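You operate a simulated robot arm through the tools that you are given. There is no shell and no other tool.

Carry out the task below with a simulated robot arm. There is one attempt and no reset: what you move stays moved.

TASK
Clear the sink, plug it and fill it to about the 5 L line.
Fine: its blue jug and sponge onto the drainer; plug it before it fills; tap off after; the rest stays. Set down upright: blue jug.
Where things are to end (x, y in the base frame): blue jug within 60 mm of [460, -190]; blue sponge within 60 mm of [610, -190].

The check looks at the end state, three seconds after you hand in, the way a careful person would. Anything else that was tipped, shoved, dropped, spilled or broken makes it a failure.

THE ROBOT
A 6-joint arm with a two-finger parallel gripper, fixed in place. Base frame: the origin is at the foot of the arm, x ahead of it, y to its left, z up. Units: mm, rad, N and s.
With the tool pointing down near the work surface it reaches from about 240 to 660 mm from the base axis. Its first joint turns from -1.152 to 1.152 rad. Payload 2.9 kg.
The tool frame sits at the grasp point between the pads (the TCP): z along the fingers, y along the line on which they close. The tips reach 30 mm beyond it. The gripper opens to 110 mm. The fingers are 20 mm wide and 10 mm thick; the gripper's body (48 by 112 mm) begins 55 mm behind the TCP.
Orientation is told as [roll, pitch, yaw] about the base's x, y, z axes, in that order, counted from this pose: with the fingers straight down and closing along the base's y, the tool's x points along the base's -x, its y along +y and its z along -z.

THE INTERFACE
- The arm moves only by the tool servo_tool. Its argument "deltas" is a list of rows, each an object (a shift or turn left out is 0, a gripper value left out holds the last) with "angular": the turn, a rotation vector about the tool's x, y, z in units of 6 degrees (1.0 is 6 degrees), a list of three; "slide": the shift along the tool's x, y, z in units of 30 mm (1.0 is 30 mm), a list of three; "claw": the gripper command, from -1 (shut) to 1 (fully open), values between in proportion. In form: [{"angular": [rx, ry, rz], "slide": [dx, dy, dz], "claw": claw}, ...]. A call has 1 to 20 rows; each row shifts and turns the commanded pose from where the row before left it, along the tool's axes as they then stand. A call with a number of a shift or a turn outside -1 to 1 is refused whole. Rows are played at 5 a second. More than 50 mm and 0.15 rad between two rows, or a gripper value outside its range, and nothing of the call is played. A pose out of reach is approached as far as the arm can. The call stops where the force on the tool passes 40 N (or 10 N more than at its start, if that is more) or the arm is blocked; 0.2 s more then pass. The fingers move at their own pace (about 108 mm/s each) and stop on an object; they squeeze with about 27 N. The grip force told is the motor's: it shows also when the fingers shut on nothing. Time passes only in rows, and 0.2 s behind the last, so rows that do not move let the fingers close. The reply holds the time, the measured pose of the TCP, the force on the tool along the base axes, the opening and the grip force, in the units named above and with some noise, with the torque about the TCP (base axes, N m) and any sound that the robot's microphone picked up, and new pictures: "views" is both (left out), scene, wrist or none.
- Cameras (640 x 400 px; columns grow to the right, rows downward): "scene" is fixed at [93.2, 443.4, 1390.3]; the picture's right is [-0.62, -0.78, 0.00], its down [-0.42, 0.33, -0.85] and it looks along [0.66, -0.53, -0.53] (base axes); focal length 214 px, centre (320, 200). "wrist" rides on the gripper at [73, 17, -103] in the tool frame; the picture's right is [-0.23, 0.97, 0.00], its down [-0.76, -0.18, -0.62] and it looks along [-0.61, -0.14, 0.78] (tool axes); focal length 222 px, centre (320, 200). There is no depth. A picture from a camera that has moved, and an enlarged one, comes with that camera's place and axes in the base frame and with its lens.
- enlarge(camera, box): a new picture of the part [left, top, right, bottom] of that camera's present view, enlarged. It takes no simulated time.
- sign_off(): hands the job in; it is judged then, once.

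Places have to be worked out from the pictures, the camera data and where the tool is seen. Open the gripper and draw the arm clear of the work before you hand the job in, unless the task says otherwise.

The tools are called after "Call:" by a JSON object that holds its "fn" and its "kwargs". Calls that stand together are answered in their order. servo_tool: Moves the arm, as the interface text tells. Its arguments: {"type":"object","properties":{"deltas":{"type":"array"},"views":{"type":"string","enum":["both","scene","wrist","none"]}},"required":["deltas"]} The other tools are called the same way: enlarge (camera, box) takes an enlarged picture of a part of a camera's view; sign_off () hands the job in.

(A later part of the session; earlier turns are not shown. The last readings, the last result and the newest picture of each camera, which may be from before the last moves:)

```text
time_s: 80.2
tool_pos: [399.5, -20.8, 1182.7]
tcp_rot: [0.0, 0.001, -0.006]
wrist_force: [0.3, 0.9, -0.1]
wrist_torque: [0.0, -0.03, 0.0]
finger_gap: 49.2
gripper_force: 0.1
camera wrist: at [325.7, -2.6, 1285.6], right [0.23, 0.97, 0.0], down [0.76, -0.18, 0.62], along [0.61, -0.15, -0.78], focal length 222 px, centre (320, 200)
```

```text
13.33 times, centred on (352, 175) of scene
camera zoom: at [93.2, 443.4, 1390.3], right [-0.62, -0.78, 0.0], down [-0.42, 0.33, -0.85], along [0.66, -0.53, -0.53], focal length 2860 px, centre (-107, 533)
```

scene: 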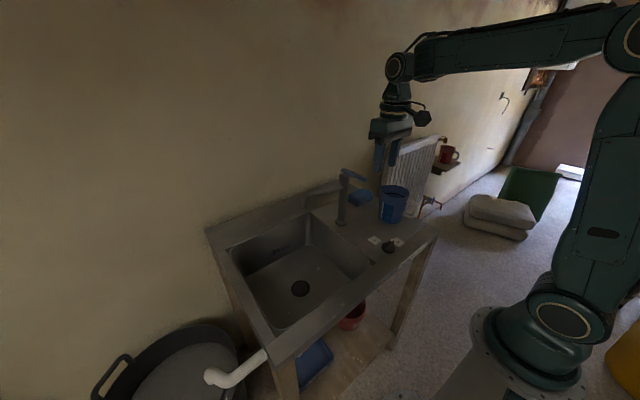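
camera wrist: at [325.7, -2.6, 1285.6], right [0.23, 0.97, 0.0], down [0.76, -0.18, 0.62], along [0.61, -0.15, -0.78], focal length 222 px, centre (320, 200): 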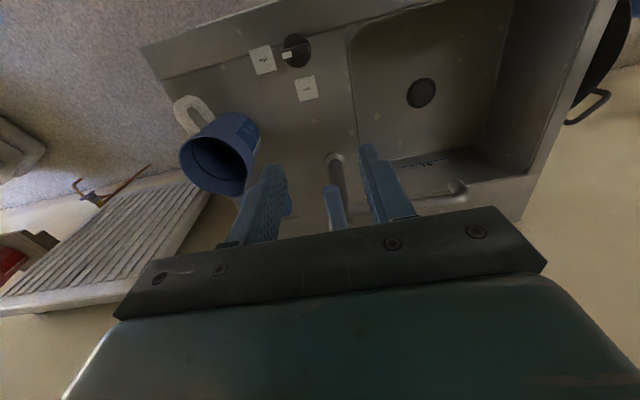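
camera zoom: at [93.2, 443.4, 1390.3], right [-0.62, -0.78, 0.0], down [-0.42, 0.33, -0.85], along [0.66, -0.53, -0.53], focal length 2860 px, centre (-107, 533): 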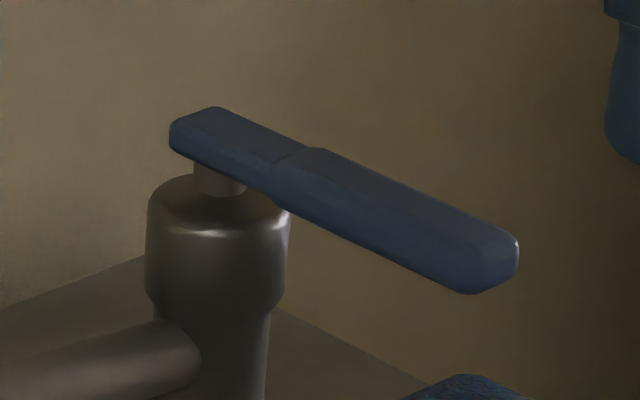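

The lever is a flat bar on a round vertical stem, pointing -x from about (555, -25) to (456, -25) at z≈1091–1104; it probably swivels. I'll bring the fingers down on both sides of it near its free end.

Call:
{"fn": "servo_tool", "kwargs": {"deltas": [{"slide": [-0.85, -0.04, 0]}, {"slide": [-0.85, -0.04, 0]}, {"slide": [-0.82, -0.04, 0]}, {"slide": [0, 0, 0.6]}, {"slide": [0, 0, 0.6]}, {"slide": [0, 0, 0.6]}, {"slide": [0, 0, 0.5]}, {}], "views": "both"}}

Call:
{"fn": "enlarge", "kwargs": {"camera": "scene", "box": [328, 145, 408, 195]}}

Call:
{"fn": "enlarge", "kwargs": {"camera": "wrist", "box": [240, 110, 400, 235]}}

```text
time_s: 82.0
tool_pos: [475.8, -22.0, 1113.8]
tcp_rot: [0.002, 0.0, -0.004]
wrist_force: [0.1, -0.2, 0.9]
wrist_torque: [-0.01, 0.01, -0.01]
finger_gap: 49.6
gripper_force: 0.1
camera wrist: at [402.5, -4.0, 1215.7], right [0.23, 0.97, 0.0], down [0.76, -0.18, 0.62], along [0.61, -0.15, -0.78], focal length 222 px, centre (320, 200)
```

scene: 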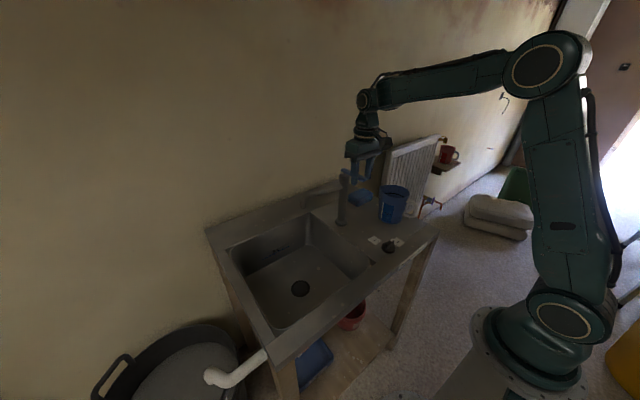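
wrist: 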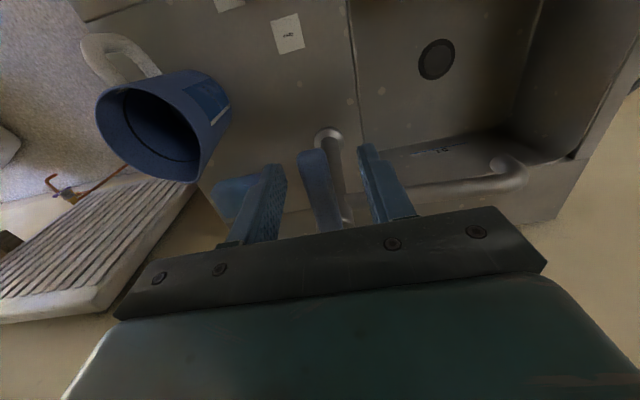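

```text
8.00 times, centred on (368, 170) of scene
camera zoom: at [93.2, 443.4, 1390.3], right [-0.62, -0.78, 0.0], down [-0.42, 0.33, -0.85], along [0.66, -0.53, -0.53], focal length 1716 px, centre (-64, 440)
```

zoom: 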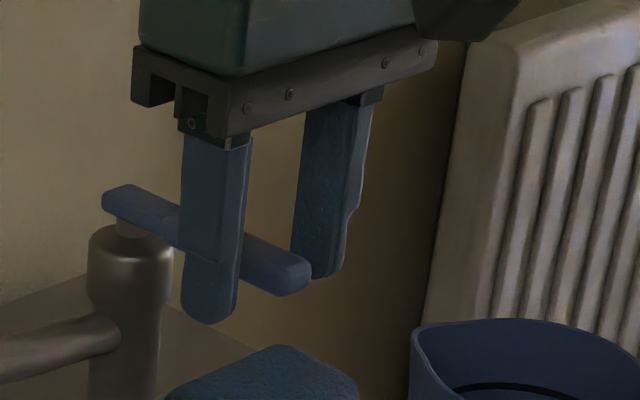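

```text
3.20 times, centred on (320, 172) of wrist
camera zoom: at [402.5, -4.0, 1215.7], right [0.23, 0.97, 0.0], down [0.76, -0.18, 0.62], along [0.61, -0.15, -0.78], focal length 711 px, centre (320, 288)
```

zoom: 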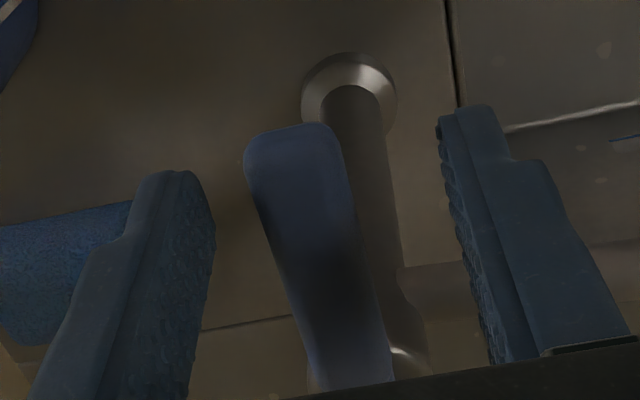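

The lever sits between the fingers, roughly centred. I'll narrow the gap to ~26 mm so the fingers cage the bar loosely without clamping it.

Call:
{"fn": "servo_tool", "kwargs": {"deltas": [{"claw": -0.3}, {"claw": -0.527}, {}], "views": "wrist"}}

Call:
{"fn": "enlarge", "kwargs": {"camera": "wrist", "box": [240, 110, 400, 235]}}

```text
time_s: 82.8
tool_pos: [474.7, -22.7, 1114.5]
tcp_rot: [0.0, 0.0, -0.008]
wrist_force: [-0.5, 0.4, 0.1]
wrist_torque: [-0.02, -0.01, 0.01]
finger_gap: 25.8
gripper_force: 0.0
camera wrist: at [402.5, -4.1, 1216.1], right [0.23, 0.97, 0.0], down [0.76, -0.18, 0.62], along [0.61, -0.15, -0.78], focal length 222 px, centre (320, 200)
```

wrist: 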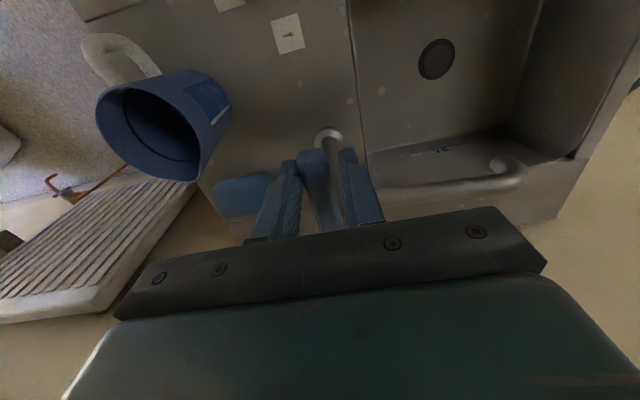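

```text
3.20 times, centred on (320, 172) of wrist
camera zoom: at [402.5, -4.1, 1216.1], right [0.23, 0.97, 0.0], down [0.76, -0.18, 0.62], along [0.61, -0.15, -0.78], focal length 711 px, centre (320, 288)
```

zoom: 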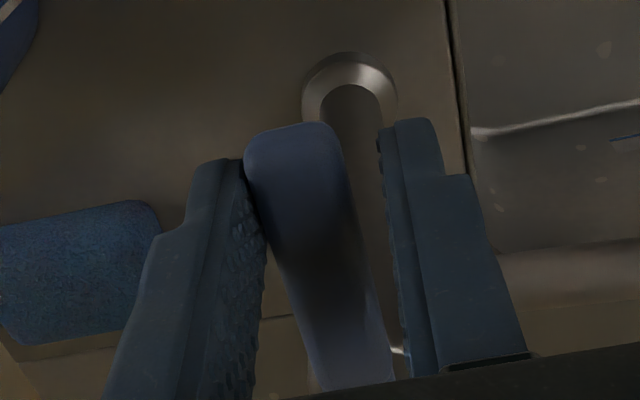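

The lever is caged with no contact. I'll first test a push toward -y (lever swinging away from the spout) in small steps.

Call:
{"fn": "servo_tool", "kwargs": {"deltas": [{"slide": [0, -0.1, 0]}, {"slide": [0, -0.1, 0]}, {"slide": [0, -0.1, 0]}, {}], "views": "none"}}

```text
time_s: 83.8
tool_pos: [474.5, -33.5, 1112.8]
tcp_rot: [0.0, -0.001, -0.007]
wrist_force: [-0.9, 1.5, 0.0]
wrist_torque: [0.03, 0.0, 0.0]
finger_gap: 26.5
gripper_force: 0.6
```

There's only 1.5 N so far; I'll continue a few more millimetres.

Call:
{"fn": "servo_tool", "kwargs": {"deltas": [{"slide": [0, -0.1, 0]}, {"slide": [0, -0.1, 0]}, {}], "views": "both"}}

Call:
{"fn": "enlarge", "kwargs": {"camera": "wrist", "box": [240, 110, 400, 235]}}

Call:
{"fn": "enlarge", "kwargs": {"camera": "scene", "box": [288, 150, 368, 200]}}

```text
time_s: 84.6
tool_pos: [473.3, -39.0, 1114.5]
tcp_rot: [0.001, -0.004, -0.008]
wrist_force: [0.1, 0.1, -0.4]
wrist_torque: [0.01, -0.03, 0.0]
finger_gap: 26.1
gripper_force: 0.0
camera wrist: at [401.0, -20.5, 1216.0], right [0.23, 0.97, 0.0], down [0.76, -0.18, 0.62], along [0.61, -0.15, -0.78], focal length 222 px, centre (320, 200)
```

scene: 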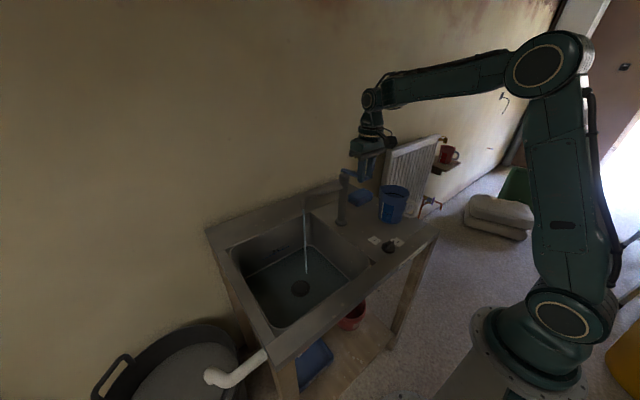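
wrist: 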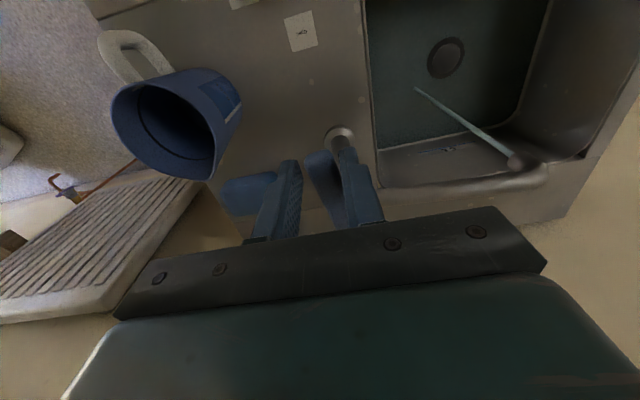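

```text
3.20 times, centred on (320, 172) of wrist
camera zoom: at [401.0, -20.5, 1216.0], right [0.23, 0.97, 0.0], down [0.76, -0.18, 0.62], along [0.61, -0.15, -0.78], focal length 711 px, centre (320, 288)
```

zoom: 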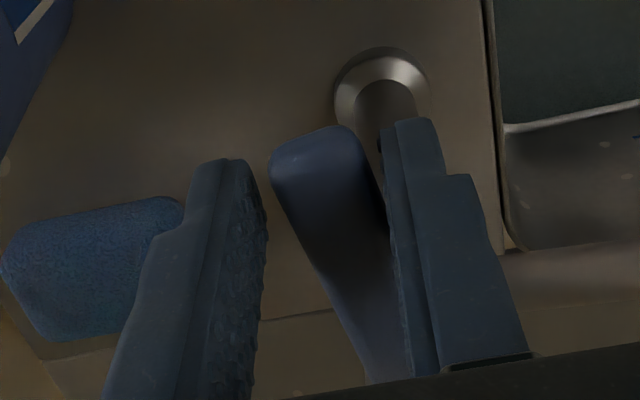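

```text
8.00 times, centred on (328, 175) of scene
camera zoom: at [93.2, 443.4, 1390.3], right [-0.62, -0.78, 0.0], down [-0.42, 0.33, -0.85], along [0.66, -0.53, -0.53], focal length 1716 px, centre (256, 400)
```

zoom: 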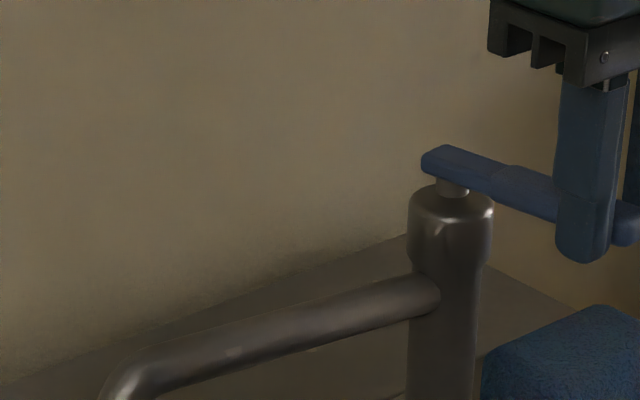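

Water is running: the -y swing opens the tap, and the stream lands inside the basin with the drain shut. I'll hold this position and watch the level against the 5 L line.

Call:
{"fn": "servo_tool", "kwargs": {"deltas": [{}, {}, {}], "views": "scene"}}

Call:
{"fn": "enlarge", "kwargs": {"camera": "scene", "box": [220, 205, 380, 305]}}

Call:
{"fn": "enlarge", "kwargs": {"camera": "scene", "box": [250, 235, 306, 270]}}

```text
time_s: 85.4
tool_pos: [473.8, -39.3, 1115.2]
tcp_rot: [0.0, 0.0, -0.007]
wrist_force: [-0.3, -0.6, -0.6]
wrist_torque: [0.01, -0.02, -0.02]
finger_gap: 26.0
gripper_force: 0.1
```

scene: 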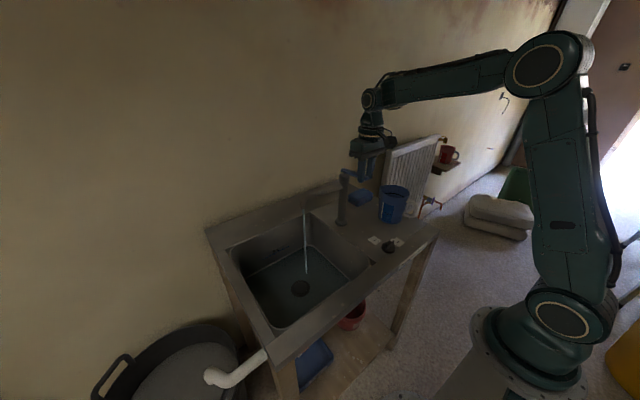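

```text
4.00 times, centred on (300, 255) of scene
camera zoom: at [93.2, 443.4, 1390.3], right [-0.62, -0.78, 0.0], down [-0.42, 0.33, -0.85], along [0.66, -0.53, -0.53], focal length 858 px, centre (400, -20)
```

zoom: 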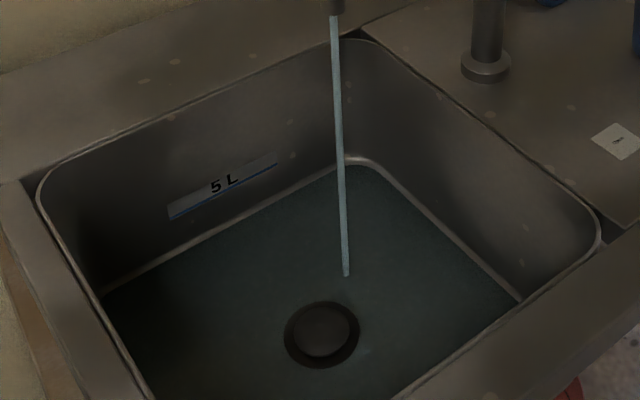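

```text
11.43 times, centred on (278, 252) of scene
camera zoom: at [93.2, 443.4, 1390.3], right [-0.62, -0.78, 0.0], down [-0.42, 0.33, -0.85], along [0.66, -0.53, -0.53], focal length 2451 px, centre (800, -400)
```

zoom: 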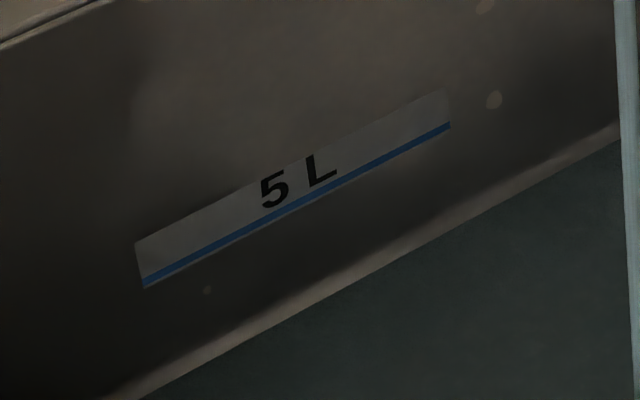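

The level is just covering the floor and the drain isn't losing water. I'll wait a further 3 s to gauge the fill rate.

Call:
{"fn": "servo_tool", "kwargs": {"deltas": [{}, {}, {}, {}, {}, {}, {}, {}, {}, {}, {}, {}, {}, {}, {}], "views": "none"}}

Call:
{"fn": "enlarge", "kwargs": {"camera": "scene", "box": [250, 235, 306, 270]}}

Call:
{"fn": "enlarge", "kwargs": {"camera": "scene", "box": [220, 205, 380, 305]}}

```text
time_s: 88.6
tool_pos: [474.1, -38.7, 1114.1]
tcp_rot: [0.0, -0.001, -0.008]
wrist_force: [0.2, -0.4, 0.2]
wrist_torque: [-0.01, 0.01, -0.01]
finger_gap: 26.2
gripper_force: 0.2
```

```text
11.43 times, centred on (278, 252) of scene
camera zoom: at [93.2, 443.4, 1390.3], right [-0.62, -0.78, 0.0], down [-0.42, 0.33, -0.85], along [0.66, -0.53, -0.53], focal length 2451 px, centre (800, -400)
```

zoom: 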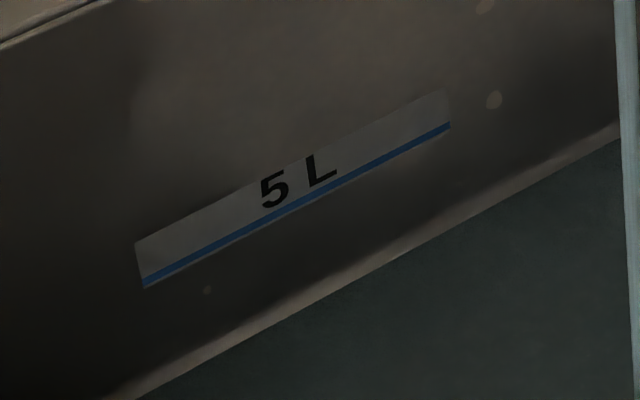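

```text
4.00 times, centred on (300, 255) of scene
camera zoom: at [93.2, 443.4, 1390.3], right [-0.62, -0.78, 0.0], down [-0.42, 0.33, -0.85], along [0.66, -0.53, -0.53], focal length 858 px, centre (400, -20)
```

zoom: 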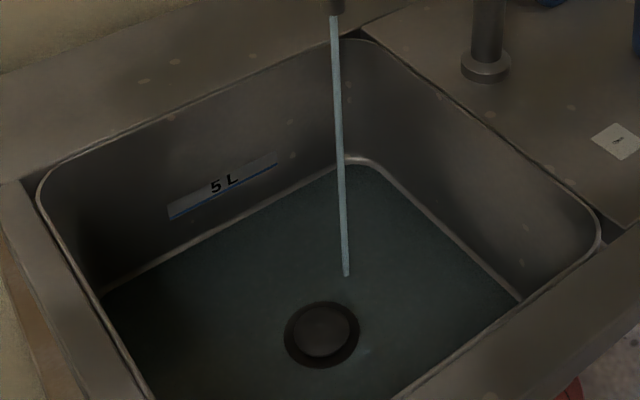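

The stream is thin and the level rises only slowly. I'll widen the cage to 40 mm and swing the lever somewhat further for a moderate flow.

Call:
{"fn": "servo_tool", "kwargs": {"deltas": [{"claw": -0.273}, {}, {"slide": [0, -0.15, 0]}, {"slide": [0, -0.15, 0]}, {"slide": [0, -0.15, 0]}, {"slide": [0, -0.15, 0]}, {"slide": [0, -0.15, 0]}, {}], "views": "both"}}

Call:
{"fn": "enlarge", "kwargs": {"camera": "scene", "box": [220, 205, 380, 305]}}

Call:
{"fn": "enlarge", "kwargs": {"camera": "wrist", "box": [240, 110, 400, 235]}}

```text
time_s: 90.4
tool_pos: [472.6, -61.1, 1114.2]
tcp_rot: [0.001, 0.0, -0.008]
wrist_force: [0.6, 0.0, -0.5]
wrist_torque: [0.01, 0.02, -0.02]
finger_gap: 39.9
gripper_force: 0.1
camera wrist: at [400.2, -43.2, 1215.9], right [0.23, 0.97, 0.0], down [0.76, -0.18, 0.62], along [0.61, -0.15, -0.78], focal length 222 px, centre (320, 200)
```

scene: 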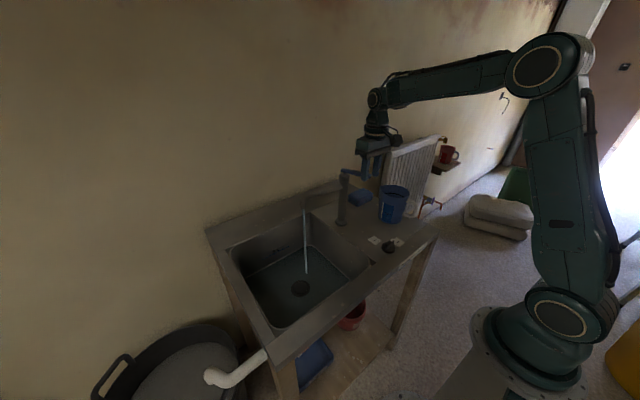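
wrist: 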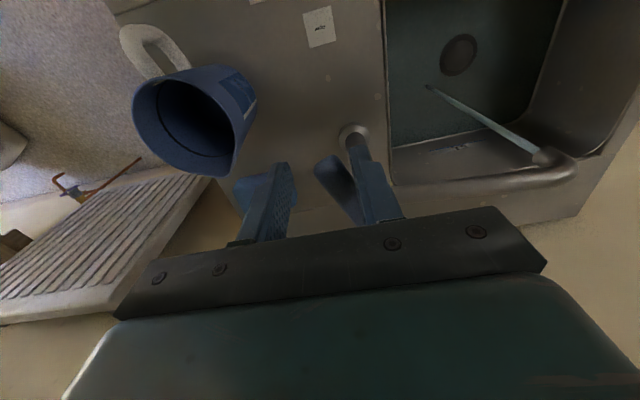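

```text
4.00 times, centred on (300, 255) of scene
camera zoom: at [93.2, 443.4, 1390.3], right [-0.62, -0.78, 0.0], down [-0.42, 0.33, -0.85], along [0.66, -0.53, -0.53], focal length 858 px, centre (400, -20)
```

zoom: 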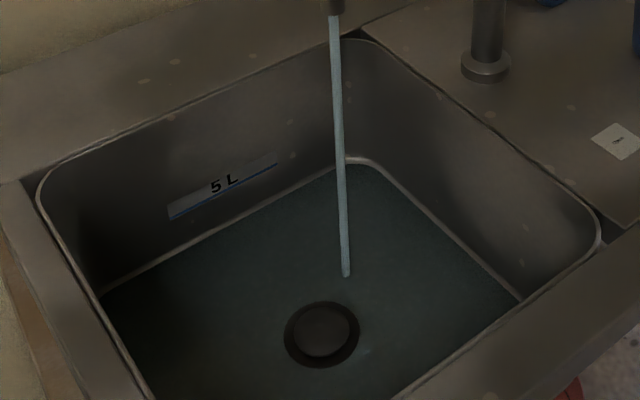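

```text
3.20 times, centred on (320, 172) of wrist
camera zoom: at [400.2, -43.2, 1215.9], right [0.23, 0.97, 0.0], down [0.76, -0.18, 0.62], along [0.61, -0.15, -0.78], focal length 711 px, centre (320, 288)
```

zoom: 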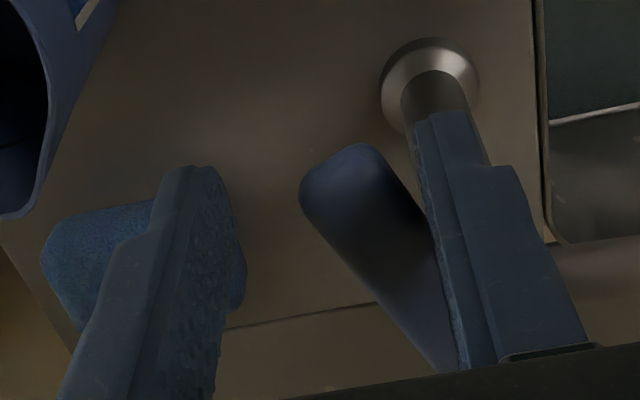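

The stream is thicker and still falls well inside the basin. I'll wait another 4 s and measure the level rise.

Call:
{"fn": "servo_tool", "kwargs": {"deltas": [{}, {}, {}, {}, {}, {}, {}, {}, {}, {}, {}, {}, {}, {}, {}, {}, {}, {}, {}, {}], "views": "none"}}

Call:
{"fn": "enlarge", "kwargs": {"camera": "scene", "box": [250, 235, 306, 270]}}

Call:
{"fn": "enlarge", "kwargs": {"camera": "scene", "box": [220, 205, 380, 305]}}

```text
time_s: 94.6
tool_pos: [473.5, -60.2, 1114.7]
tcp_rot: [0.001, 0.0, -0.007]
wrist_force: [-0.7, 0.5, 0.6]
wrist_torque: [0.01, 0.01, 0.03]
finger_gap: 40.3
gripper_force: 0.0
```

```text
11.43 times, centred on (278, 252) of scene
camera zoom: at [93.2, 443.4, 1390.3], right [-0.62, -0.78, 0.0], down [-0.42, 0.33, -0.85], along [0.66, -0.53, -0.53], focal length 2451 px, centre (800, -400)
```

zoom: 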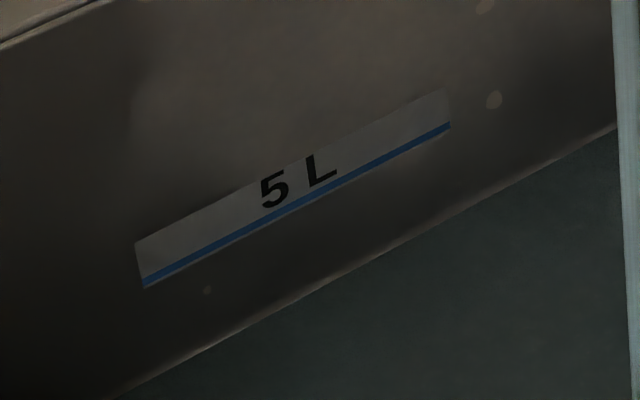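

```text
4.00 times, centred on (300, 255) of scene
camera zoom: at [93.2, 443.4, 1390.3], right [-0.62, -0.78, 0.0], down [-0.42, 0.33, -0.85], along [0.66, -0.53, -0.53], focal length 858 px, centre (400, -20)
```

zoom: 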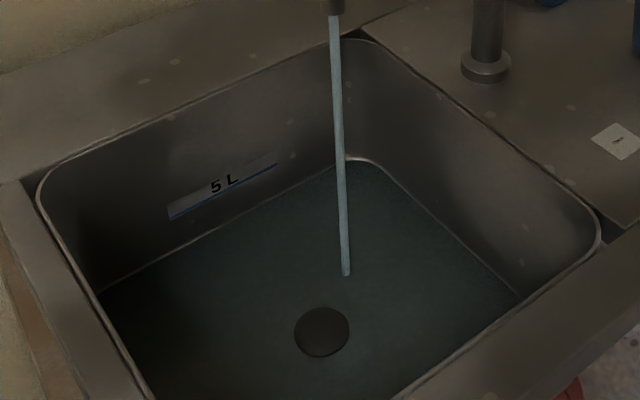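

The level is rising steadily: about 11 px so far at this zoom, with roughly 93 px left to the blue line. I'll open the lever a bit more to speed it up and keep watching.

Call:
{"fn": "servo_tool", "kwargs": {"deltas": [{"slide": [0, -0.12, 0]}, {"slide": [0, -0.12, 0]}, {"slide": [0, -0.12, 0]}, {"slide": [0, -0.12, 0]}, {}, {}, {}, {}, {}, {}, {}, {}, {}, {}, {}, {}, {}, {}], "views": "wrist"}}

Call:
{"fn": "enlarge", "kwargs": {"camera": "scene", "box": [250, 235, 306, 270]}}

Call:
{"fn": "enlarge", "kwargs": {"camera": "scene", "box": [220, 205, 380, 305]}}

```text
time_s: 98.4
tool_pos: [474.9, -77.9, 1113.8]
tcp_rot: [0.0, 0.0, -0.008]
wrist_force: [-0.8, -0.2, -0.6]
wrist_torque: [0.01, -0.01, 0.05]
finger_gap: 39.8
gripper_force: 0.0
camera wrist: at [401.4, -58.2, 1216.1], right [0.23, 0.97, 0.0], down [0.76, -0.18, 0.62], along [0.61, -0.15, -0.78], focal length 222 px, centre (320, 200)
```

wrist: 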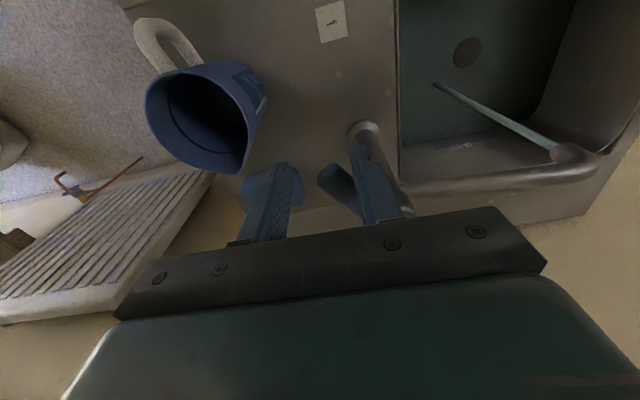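

```text
11.43 times, centred on (278, 252) of scene
camera zoom: at [93.2, 443.4, 1390.3], right [-0.62, -0.78, 0.0], down [-0.42, 0.33, -0.85], along [0.66, -0.53, -0.53], focal length 2451 px, centre (800, -400)
```

zoom: 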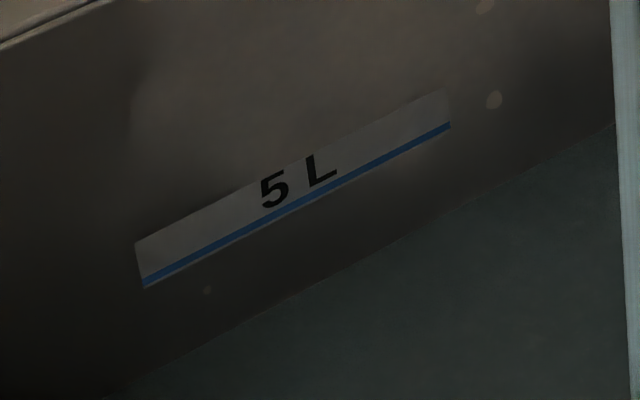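

```text
4.00 times, centred on (300, 255) of scene
camera zoom: at [93.2, 443.4, 1390.3], right [-0.62, -0.78, 0.0], down [-0.42, 0.33, -0.85], along [0.66, -0.53, -0.53], focal length 858 px, centre (400, -20)
```

zoom: 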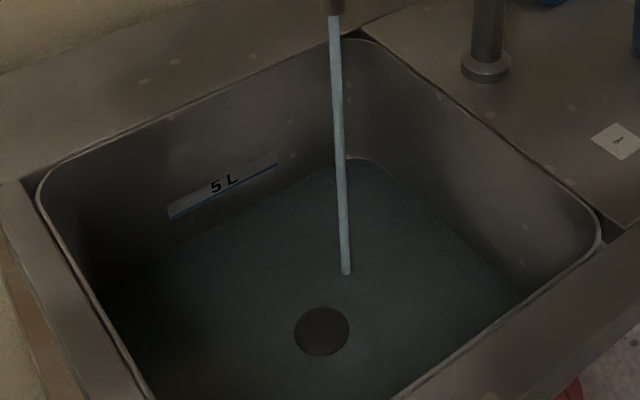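

The waterline is about 86 px below the blue line, roughly 32 mm. I'll wait another 4 s at this opening and re-measure.

Call:
{"fn": "servo_tool", "kwargs": {"deltas": [{}, {}, {}, {}, {}, {}, {}, {}, {}, {}, {}, {}, {}, {}, {}, {}, {}, {}, {}, {}], "views": "none"}}

Call:
{"fn": "enlarge", "kwargs": {"camera": "scene", "box": [250, 235, 306, 270]}}

```text
time_s: 102.6
tool_pos: [473.8, -76.2, 1114.6]
tcp_rot: [0.0, 0.0, -0.006]
wrist_force: [0.2, -1.0, 0.0]
wrist_torque: [0.02, 0.01, 0.0]
finger_gap: 39.9
gripper_force: 0.0
```

```text
11.43 times, centred on (278, 252) of scene
camera zoom: at [93.2, 443.4, 1390.3], right [-0.62, -0.78, 0.0], down [-0.42, 0.33, -0.85], along [0.66, -0.53, -0.53], focal length 2451 px, centre (800, -400)
```

zoom: 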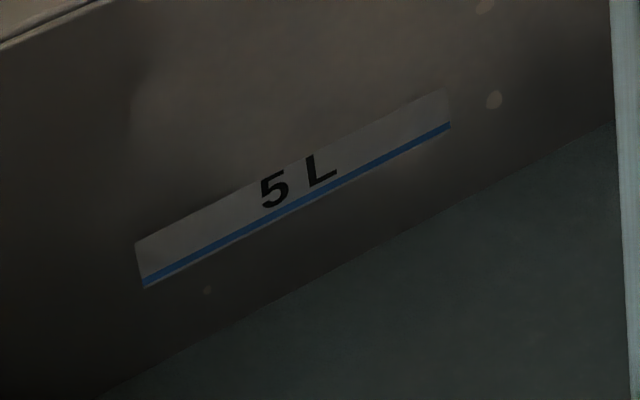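

The rise looks slower than I expected. I'll zoom in harder on the waterline and the drain to check that nothing is leaking.

Call:
{"fn": "enlarge", "kwargs": {"camera": "scene", "box": [264, 240, 296, 260]}}

Call:
{"fn": "enlarge", "kwargs": {"camera": "scene", "box": [270, 265, 334, 305]}}

Call:
{"fn": "enlarge", "kwargs": {"camera": "scene", "box": [180, 330, 308, 400]}}

Call:
{"fn": "enlarge", "kwargs": {"camera": "scene", "box": [270, 290, 398, 370]}}

Call:
{"fn": "enlarge", "kwargs": {"camera": "scene", "box": [288, 195, 352, 285]}}

```text
16.00 times, centred on (280, 250) of scene
camera zoom: at [93.2, 443.4, 1390.3], right [-0.62, -0.78, 0.0], down [-0.42, 0.33, -0.85], along [0.66, -0.53, -0.53], focal length 3432 px, centre (960, -600)
```

zoom: 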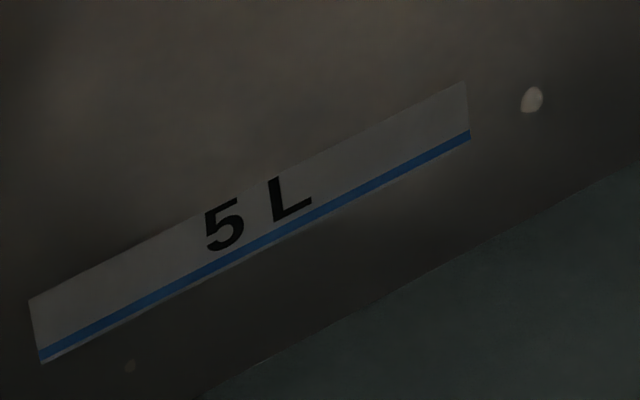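

```text
10.00 times, centred on (302, 285) of scene
camera zoom: at [93.2, 443.4, 1390.3], right [-0.62, -0.78, 0.0], down [-0.42, 0.33, -0.85], along [0.66, -0.53, -0.53], focal length 2145 px, centre (500, -650)
```

zoom: 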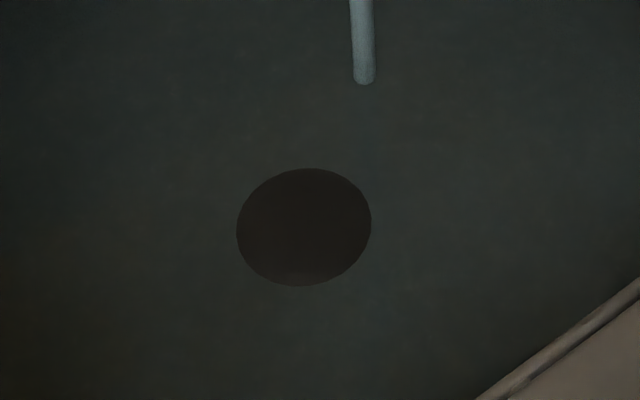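

```text
5.00 times, centred on (244, 365) of scene
camera zoom: at [93.2, 443.4, 1390.3], right [-0.62, -0.78, 0.0], down [-0.42, 0.33, -0.85], along [0.66, -0.53, -0.53], focal length 1072 px, centre (700, -625)
```

zoom: 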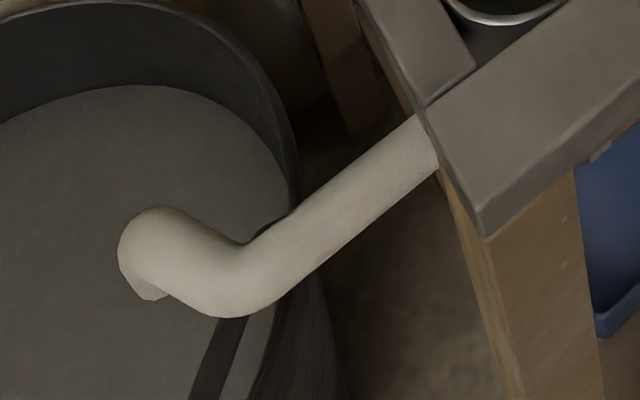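

```text
5.00 times, centred on (334, 330) of scene
camera zoom: at [93.2, 443.4, 1390.3], right [-0.62, -0.78, 0.0], down [-0.42, 0.33, -0.85], along [0.66, -0.53, -0.53], focal length 1072 px, centre (250, -450)
```

zoom: 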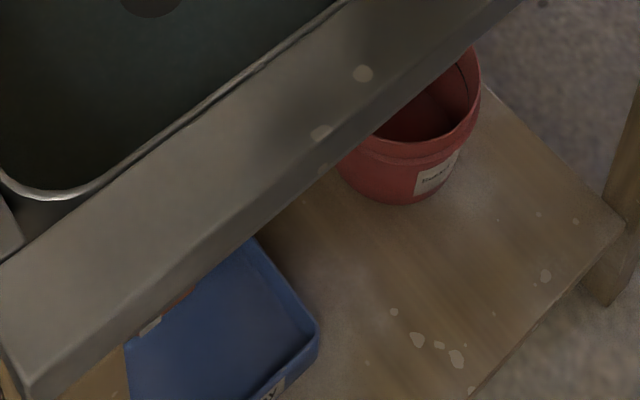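

```text
4.44 times, centred on (320, 240) of scene
camera zoom: at [93.2, 443.4, 1390.3], right [-0.62, -0.78, 0.0], down [-0.42, 0.33, -0.85], along [0.66, -0.53, -0.53], focal length 953 px, centre (320, 22)
```

zoom: 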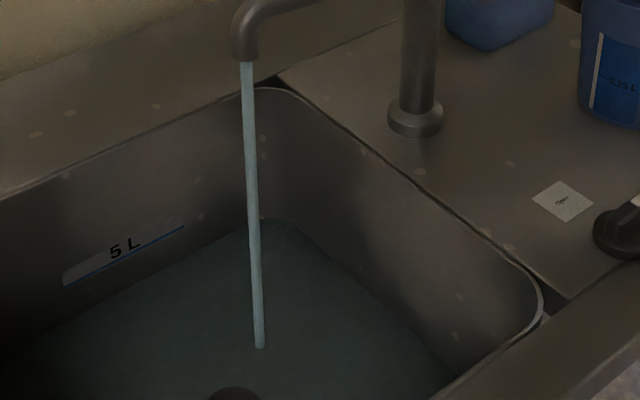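

There's no leakage at the waste pipe or beneath the basin, and the waterline is about 123 px (≈30 mm) below the line at 16x. I'll wait 4 s more and compare at the same zoom.

Call:
{"fn": "servo_tool", "kwargs": {"deltas": [{}, {}, {}, {}, {}, {}, {}, {}, {}, {}, {}, {}, {}, {}, {}, {}, {}, {}, {}, {}], "views": "none"}}

Call:
{"fn": "enlarge", "kwargs": {"camera": "scene", "box": [264, 240, 296, 260]}}

```text
time_s: 106.8
tool_pos: [473.2, -75.7, 1113.7]
tcp_rot: [0.0, -0.001, -0.007]
wrist_force: [-0.4, 0.1, 0.4]
wrist_torque: [0.01, 0.0, -0.01]
finger_gap: 39.8
gripper_force: 0.0
```

```text
16.00 times, centred on (280, 250) of scene
camera zoom: at [93.2, 443.4, 1390.3], right [-0.62, -0.78, 0.0], down [-0.42, 0.33, -0.85], along [0.66, -0.53, -0.53], focal length 3432 px, centre (960, -600)
```

zoom: 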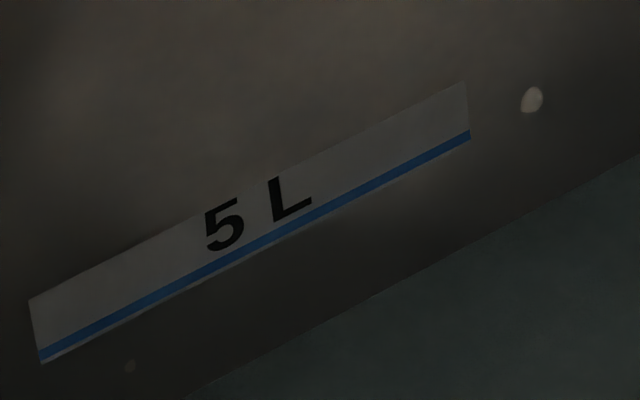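

The level rose 11 px in 4.2 s (about 0.64 mm/s), leaving roughly 27 mm or ~42 s. It's steady and safe, so I'll wait about 8 s in two back-to-back holds and re-check.

Call:
{"fn": "servo_tool", "kwargs": {"deltas": [{}, {}, {}, {}, {}, {}, {}, {}, {}, {}, {}, {}, {}, {}, {}, {}, {}, {}, {}, {}], "views": "none"}}

Call:
{"fn": "servo_tool", "kwargs": {"deltas": [{}, {}, {}, {}, {}, {}, {}, {}, {}, {}, {}, {}, {}, {}, {}, {}, {}, {}, {}, {}], "views": "scene"}}

Call:
{"fn": "enlarge", "kwargs": {"camera": "scene", "box": [264, 240, 296, 260]}}

```text
time_s: 111.0
tool_pos: [474.7, -77.5, 1114.7]
tcp_rot: [0.0, -0.001, -0.007]
wrist_force: [-0.7, -0.2, -0.4]
wrist_torque: [-0.02, 0.03, 0.01]
finger_gap: 40.1
gripper_force: 0.0
```

```text
time_s: 115.2
tool_pos: [473.8, -76.3, 1114.8]
tcp_rot: [0.0, -0.001, -0.007]
wrist_force: [1.0, -0.1, -0.4]
wrist_torque: [-0.03, -0.06, 0.03]
finger_gap: 39.9
gripper_force: 0.1
```

scene: 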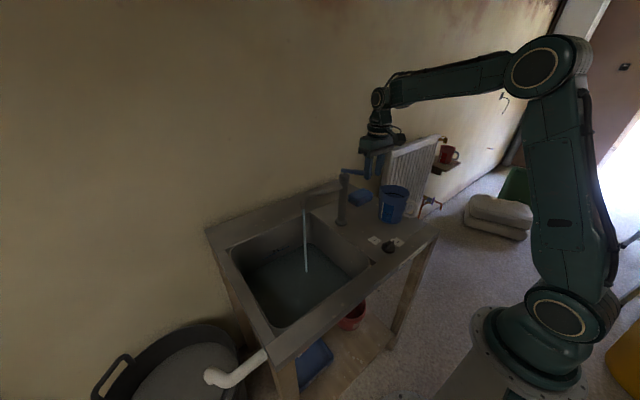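

```text
16.00 times, centred on (280, 250) of scene
camera zoom: at [93.2, 443.4, 1390.3], right [-0.62, -0.78, 0.0], down [-0.42, 0.33, -0.85], along [0.66, -0.53, -0.53], focal length 3432 px, centre (960, -600)
```

zoom: 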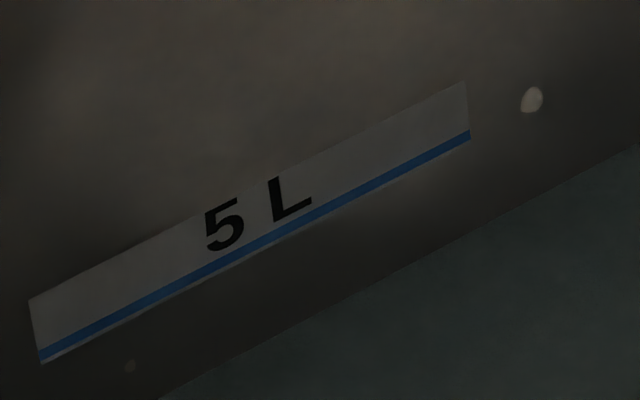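

The level is 98 px below the line and the rise rate is modest, so at least ~35 s remain even at the fastest rate seen. I'll hold for about 12.6 s and re-check.

Call:
{"fn": "servo_tool", "kwargs": {"deltas": [{}, {}, {}, {}, {}, {}, {}, {}, {}, {}, {}, {}, {}, {}, {}, {}, {}, {}, {}, {}], "views": "none"}}

Call:
{"fn": "servo_tool", "kwargs": {"deltas": [{}, {}, {}, {}, {}, {}, {}, {}, {}, {}, {}, {}, {}, {}, {}, {}, {}, {}, {}, {}], "views": "none"}}

Call:
{"fn": "servo_tool", "kwargs": {"deltas": [{}, {}, {}, {}, {}, {}, {}, {}, {}, {}, {}, {}, {}, {}, {}, {}, {}, {}, {}, {}], "views": "both"}}

Call:
{"fn": "enlarge", "kwargs": {"camera": "scene", "box": [264, 240, 296, 260]}}

Call:
{"fn": "enlarge", "kwargs": {"camera": "scene", "box": [220, 205, 380, 305]}}

```text
time_s: 119.4
tool_pos: [473.5, -76.3, 1113.5]
tcp_rot: [0.0, 0.0, -0.006]
wrist_force: [-0.3, -0.2, 0.5]
wrist_torque: [0.02, -0.02, 0.0]
finger_gap: 39.7
gripper_force: 0.1
```

```text
time_s: 123.6
tool_pos: [473.9, -75.6, 1113.8]
tcp_rot: [0.0, 0.002, -0.008]
wrist_force: [-0.1, 0.7, 0.0]
wrist_torque: [0.01, -0.02, -0.03]
finger_gap: 40.0
gripper_force: 0.0
```

```text
time_s: 127.8
tool_pos: [474.3, -75.2, 1114.3]
tcp_rot: [-0.001, 0.002, -0.005]
wrist_force: [-0.5, 0.2, -0.3]
wrist_torque: [0.02, -0.01, -0.02]
finger_gap: 39.7
gripper_force: 0.0
camera wrist: at [401.4, -58.2, 1216.1], right [0.23, 0.97, 0.0], down [0.76, -0.18, 0.62], along [0.61, -0.15, -0.78], focal length 222 px, centre (320, 200)
```

scene: 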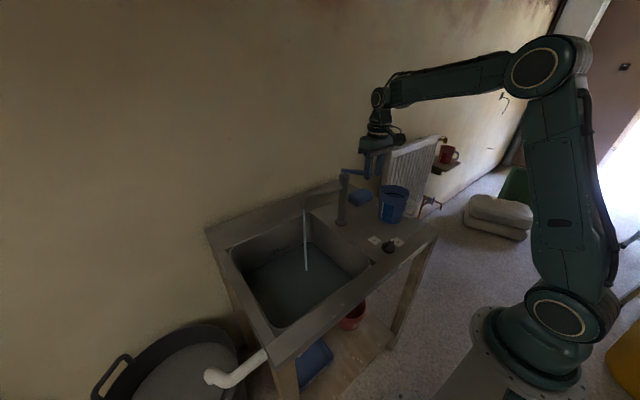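
wrist: 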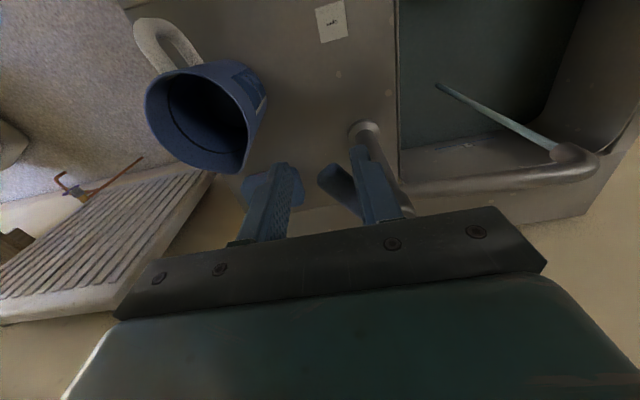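

```text
16.00 times, centred on (280, 250) of scene
camera zoom: at [93.2, 443.4, 1390.3], right [-0.62, -0.78, 0.0], down [-0.42, 0.33, -0.85], along [0.66, -0.53, -0.53], focal length 3432 px, centre (960, -600)
```

zoom: 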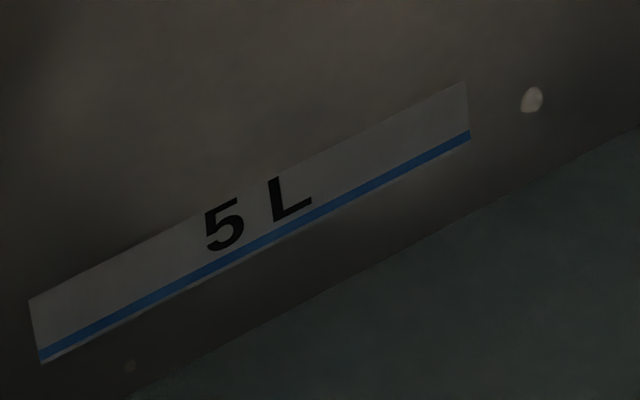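

```text
4.00 times, centred on (300, 255) of scene
camera zoom: at [93.2, 443.4, 1390.3], right [-0.62, -0.78, 0.0], down [-0.42, 0.33, -0.85], along [0.66, -0.53, -0.53], focal length 858 px, centre (400, -20)
```

zoom: 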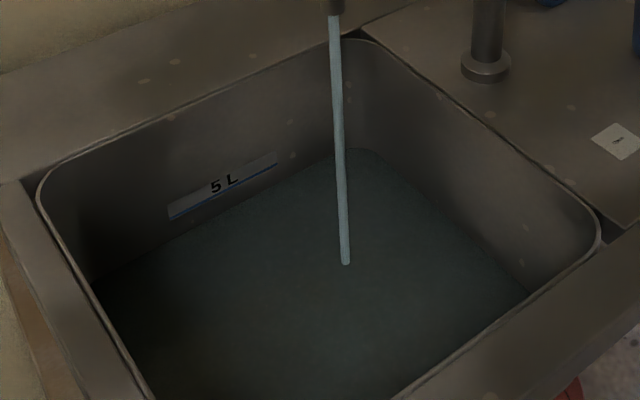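

The level is now 83 px (at 16x) below the line, with a consistent rise of ~1.2–1.5 px/s, so 50+ s remain. Everything is stable, so I'll hold for another 12.6 s.

Call:
{"fn": "servo_tool", "kwargs": {"deltas": [{}, {}, {}, {}, {}, {}, {}, {}, {}, {}, {}, {}, {}, {}, {}, {}, {}, {}, {}, {}], "views": "none"}}

Call:
{"fn": "servo_tool", "kwargs": {"deltas": [{}, {}, {}, {}, {}, {}, {}, {}, {}, {}, {}, {}, {}, {}, {}, {}, {}, {}, {}, {}], "views": "none"}}

Call:
{"fn": "servo_tool", "kwargs": {"deltas": [{}, {}, {}, {}, {}, {}, {}, {}, {}, {}, {}, {}, {}, {}, {}, {}, {}, {}, {}, {}], "views": "none"}}

Call:
{"fn": "enlarge", "kwargs": {"camera": "scene", "box": [264, 240, 296, 260]}}

Call:
{"fn": "enlarge", "kwargs": {"camera": "scene", "box": [180, 330, 308, 400]}}

```text
time_s: 132.0
tool_pos: [474.0, -76.7, 1114.2]
tcp_rot: [0.0, 0.0, -0.007]
wrist_force: [0.1, -0.8, 0.3]
wrist_torque: [-0.02, -0.01, 0.02]
finger_gap: 39.8
gripper_force: 0.0
```

```text
time_s: 136.2
tool_pos: [473.6, -76.7, 1114.4]
tcp_rot: [0.001, 0.0, -0.009]
wrist_force: [-0.3, 0.4, 0.0]
wrist_torque: [-0.05, 0.0, -0.01]
finger_gap: 39.8
gripper_force: 0.1
```

```text
time_s: 140.4
tool_pos: [475.5, -76.1, 1113.8]
tcp_rot: [0.0, 0.001, -0.008]
wrist_force: [-0.4, 0.1, -0.4]
wrist_torque: [-0.01, 0.0, 0.01]
finger_gap: 40.0
gripper_force: 0.0
```

```text
16.00 times, centred on (280, 250) of scene
camera zoom: at [93.2, 443.4, 1390.3], right [-0.62, -0.78, 0.0], down [-0.42, 0.33, -0.85], along [0.66, -0.53, -0.53], focal length 3432 px, centre (960, -600)
```

zoom: 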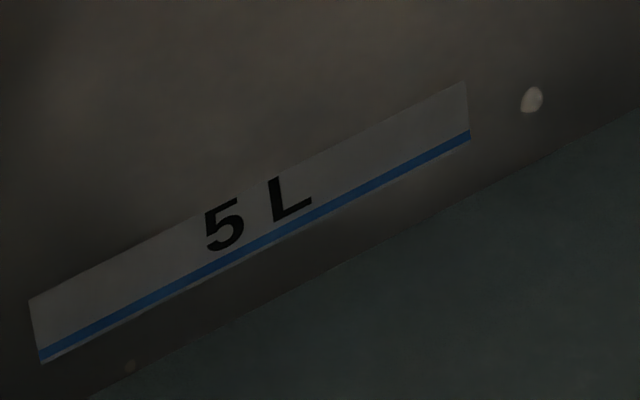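

```text
5.00 times, centred on (244, 365) of scene
camera zoom: at [93.2, 443.4, 1390.3], right [-0.62, -0.78, 0.0], down [-0.42, 0.33, -0.85], along [0.66, -0.53, -0.53], focal length 1072 px, centre (700, -625)
```

zoom: 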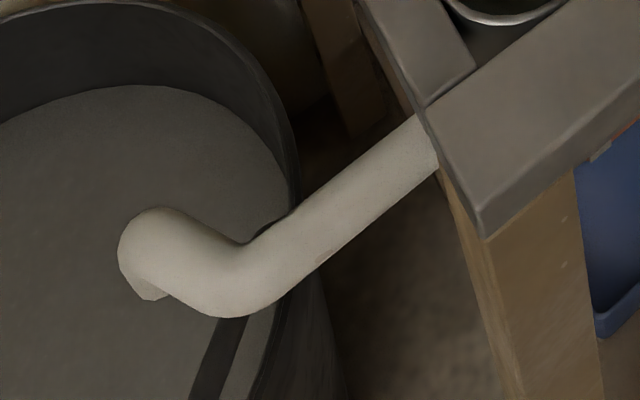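

No outflow at the waste pipe, and the line is 66 px away at ~1.35 px/s (about 49 s). I'll hold for about 17 s.

Call:
{"fn": "servo_tool", "kwargs": {"deltas": [{}, {}, {}, {}, {}, {}, {}, {}, {}, {}, {}, {}, {}, {}, {}, {}, {}, {}, {}, {}], "views": "none"}}

Call:
{"fn": "servo_tool", "kwargs": {"deltas": [{}, {}, {}, {}, {}, {}, {}, {}, {}, {}, {}, {}, {}, {}, {}, {}, {}, {}, {}, {}], "views": "none"}}

Call:
{"fn": "servo_tool", "kwargs": {"deltas": [{}, {}, {}, {}, {}, {}, {}, {}, {}, {}, {}, {}, {}, {}, {}, {}, {}, {}, {}, {}], "views": "none"}}

Call:
{"fn": "servo_tool", "kwargs": {"deltas": [{}, {}, {}, {}, {}, {}, {}, {}, {}, {}, {}, {}, {}, {}, {}, {}, {}, {}, {}, {}], "views": "none"}}

Call:
{"fn": "enlarge", "kwargs": {"camera": "scene", "box": [264, 240, 296, 260]}}

```text
time_s: 144.6
tool_pos: [473.1, -76.4, 1114.9]
tcp_rot: [0.001, -0.001, -0.008]
wrist_force: [-0.6, 0.2, 0.2]
wrist_torque: [-0.02, -0.02, 0.03]
finger_gap: 39.7
gripper_force: 0.1
```

```text
time_s: 148.8
tool_pos: [473.9, -76.0, 1114.4]
tcp_rot: [0.0, 0.0, -0.008]
wrist_force: [-0.8, 0.9, 1.2]
wrist_torque: [0.0, 0.01, 0.02]
finger_gap: 39.8
gripper_force: 0.0
```

```text
time_s: 153.0
tool_pos: [474.5, -76.0, 1114.9]
tcp_rot: [-0.002, 0.0, -0.006]
wrist_force: [0.8, -0.5, -0.1]
wrist_torque: [0.03, 0.0, 0.04]
finger_gap: 40.0
gripper_force: 0.1
```

```text
time_s: 157.2
tool_pos: [473.7, -77.8, 1114.4]
tcp_rot: [-0.001, 0.001, -0.007]
wrist_force: [-1.1, 0.1, -0.7]
wrist_torque: [-0.03, -0.01, 0.01]
finger_gap: 40.0
gripper_force: 0.1
```

```text
16.00 times, centred on (280, 250) of scene
camera zoom: at [93.2, 443.4, 1390.3], right [-0.62, -0.78, 0.0], down [-0.42, 0.33, -0.85], along [0.66, -0.53, -0.53], focal length 3432 px, centre (960, -600)
```

zoom: 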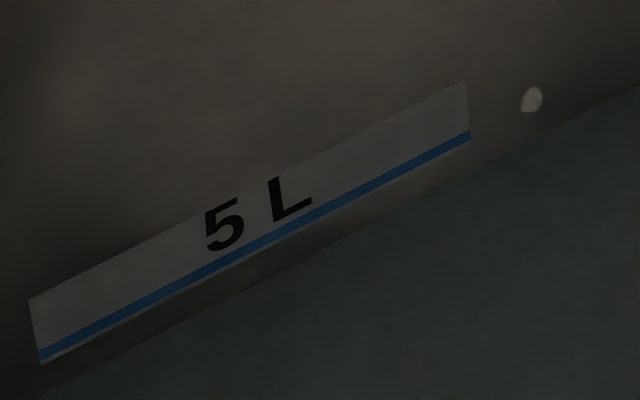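

The waterline is 37 px below the blue line and rising ~1.7 px/s, so about 21 s remain. I'll hold 12.6 s, then prepare to close.

Call:
{"fn": "servo_tool", "kwargs": {"deltas": [{}, {}, {}, {}, {}, {}, {}, {}, {}, {}, {}, {}, {}, {}, {}, {}, {}, {}, {}, {}], "views": "none"}}

Call:
{"fn": "servo_tool", "kwargs": {"deltas": [{}, {}, {}, {}, {}, {}, {}, {}, {}, {}, {}, {}, {}, {}, {}, {}, {}, {}, {}, {}], "views": "none"}}

Call:
{"fn": "servo_tool", "kwargs": {"deltas": [{}, {}, {}, {}, {}, {}, {}, {}, {}, {}, {}, {}, {}, {}, {}, {}, {}, {}, {}, {}], "views": "none"}}

Call:
{"fn": "enlarge", "kwargs": {"camera": "scene", "box": [264, 240, 296, 260]}}

```text
time_s: 161.4
tool_pos: [474.6, -76.8, 1114.2]
tcp_rot: [0.0, 0.0, -0.008]
wrist_force: [0.6, 0.0, 0.1]
wrist_torque: [-0.01, 0.0, -0.02]
finger_gap: 39.9
gripper_force: 0.0
```

```text
time_s: 165.6
tool_pos: [474.2, -76.6, 1113.8]
tcp_rot: [-0.001, -0.001, -0.007]
wrist_force: [0.5, -0.6, -0.1]
wrist_torque: [0.04, -0.02, -0.03]
finger_gap: 40.1
gripper_force: 0.1
```

```text
time_s: 169.8
tool_pos: [475.0, -75.0, 1113.6]
tcp_rot: [0.001, 0.001, -0.007]
wrist_force: [0.7, 0.6, -0.1]
wrist_torque: [0.02, 0.01, -0.02]
finger_gap: 39.7
gripper_force: 0.1
```

```text
16.00 times, centred on (280, 250) of scene
camera zoom: at [93.2, 443.4, 1390.3], right [-0.62, -0.78, 0.0], down [-0.42, 0.33, -0.85], along [0.66, -0.53, -0.53], focal length 3432 px, centre (960, -600)
```

zoom: 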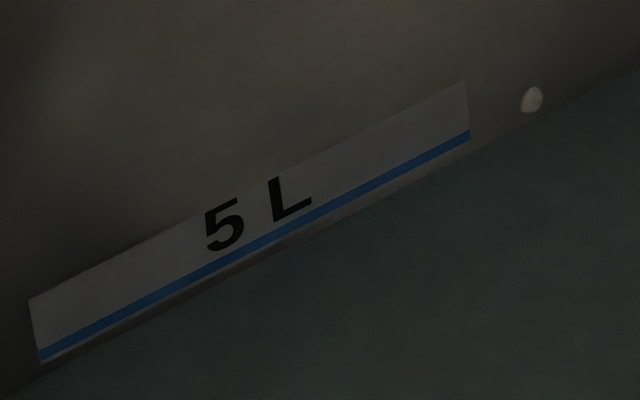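

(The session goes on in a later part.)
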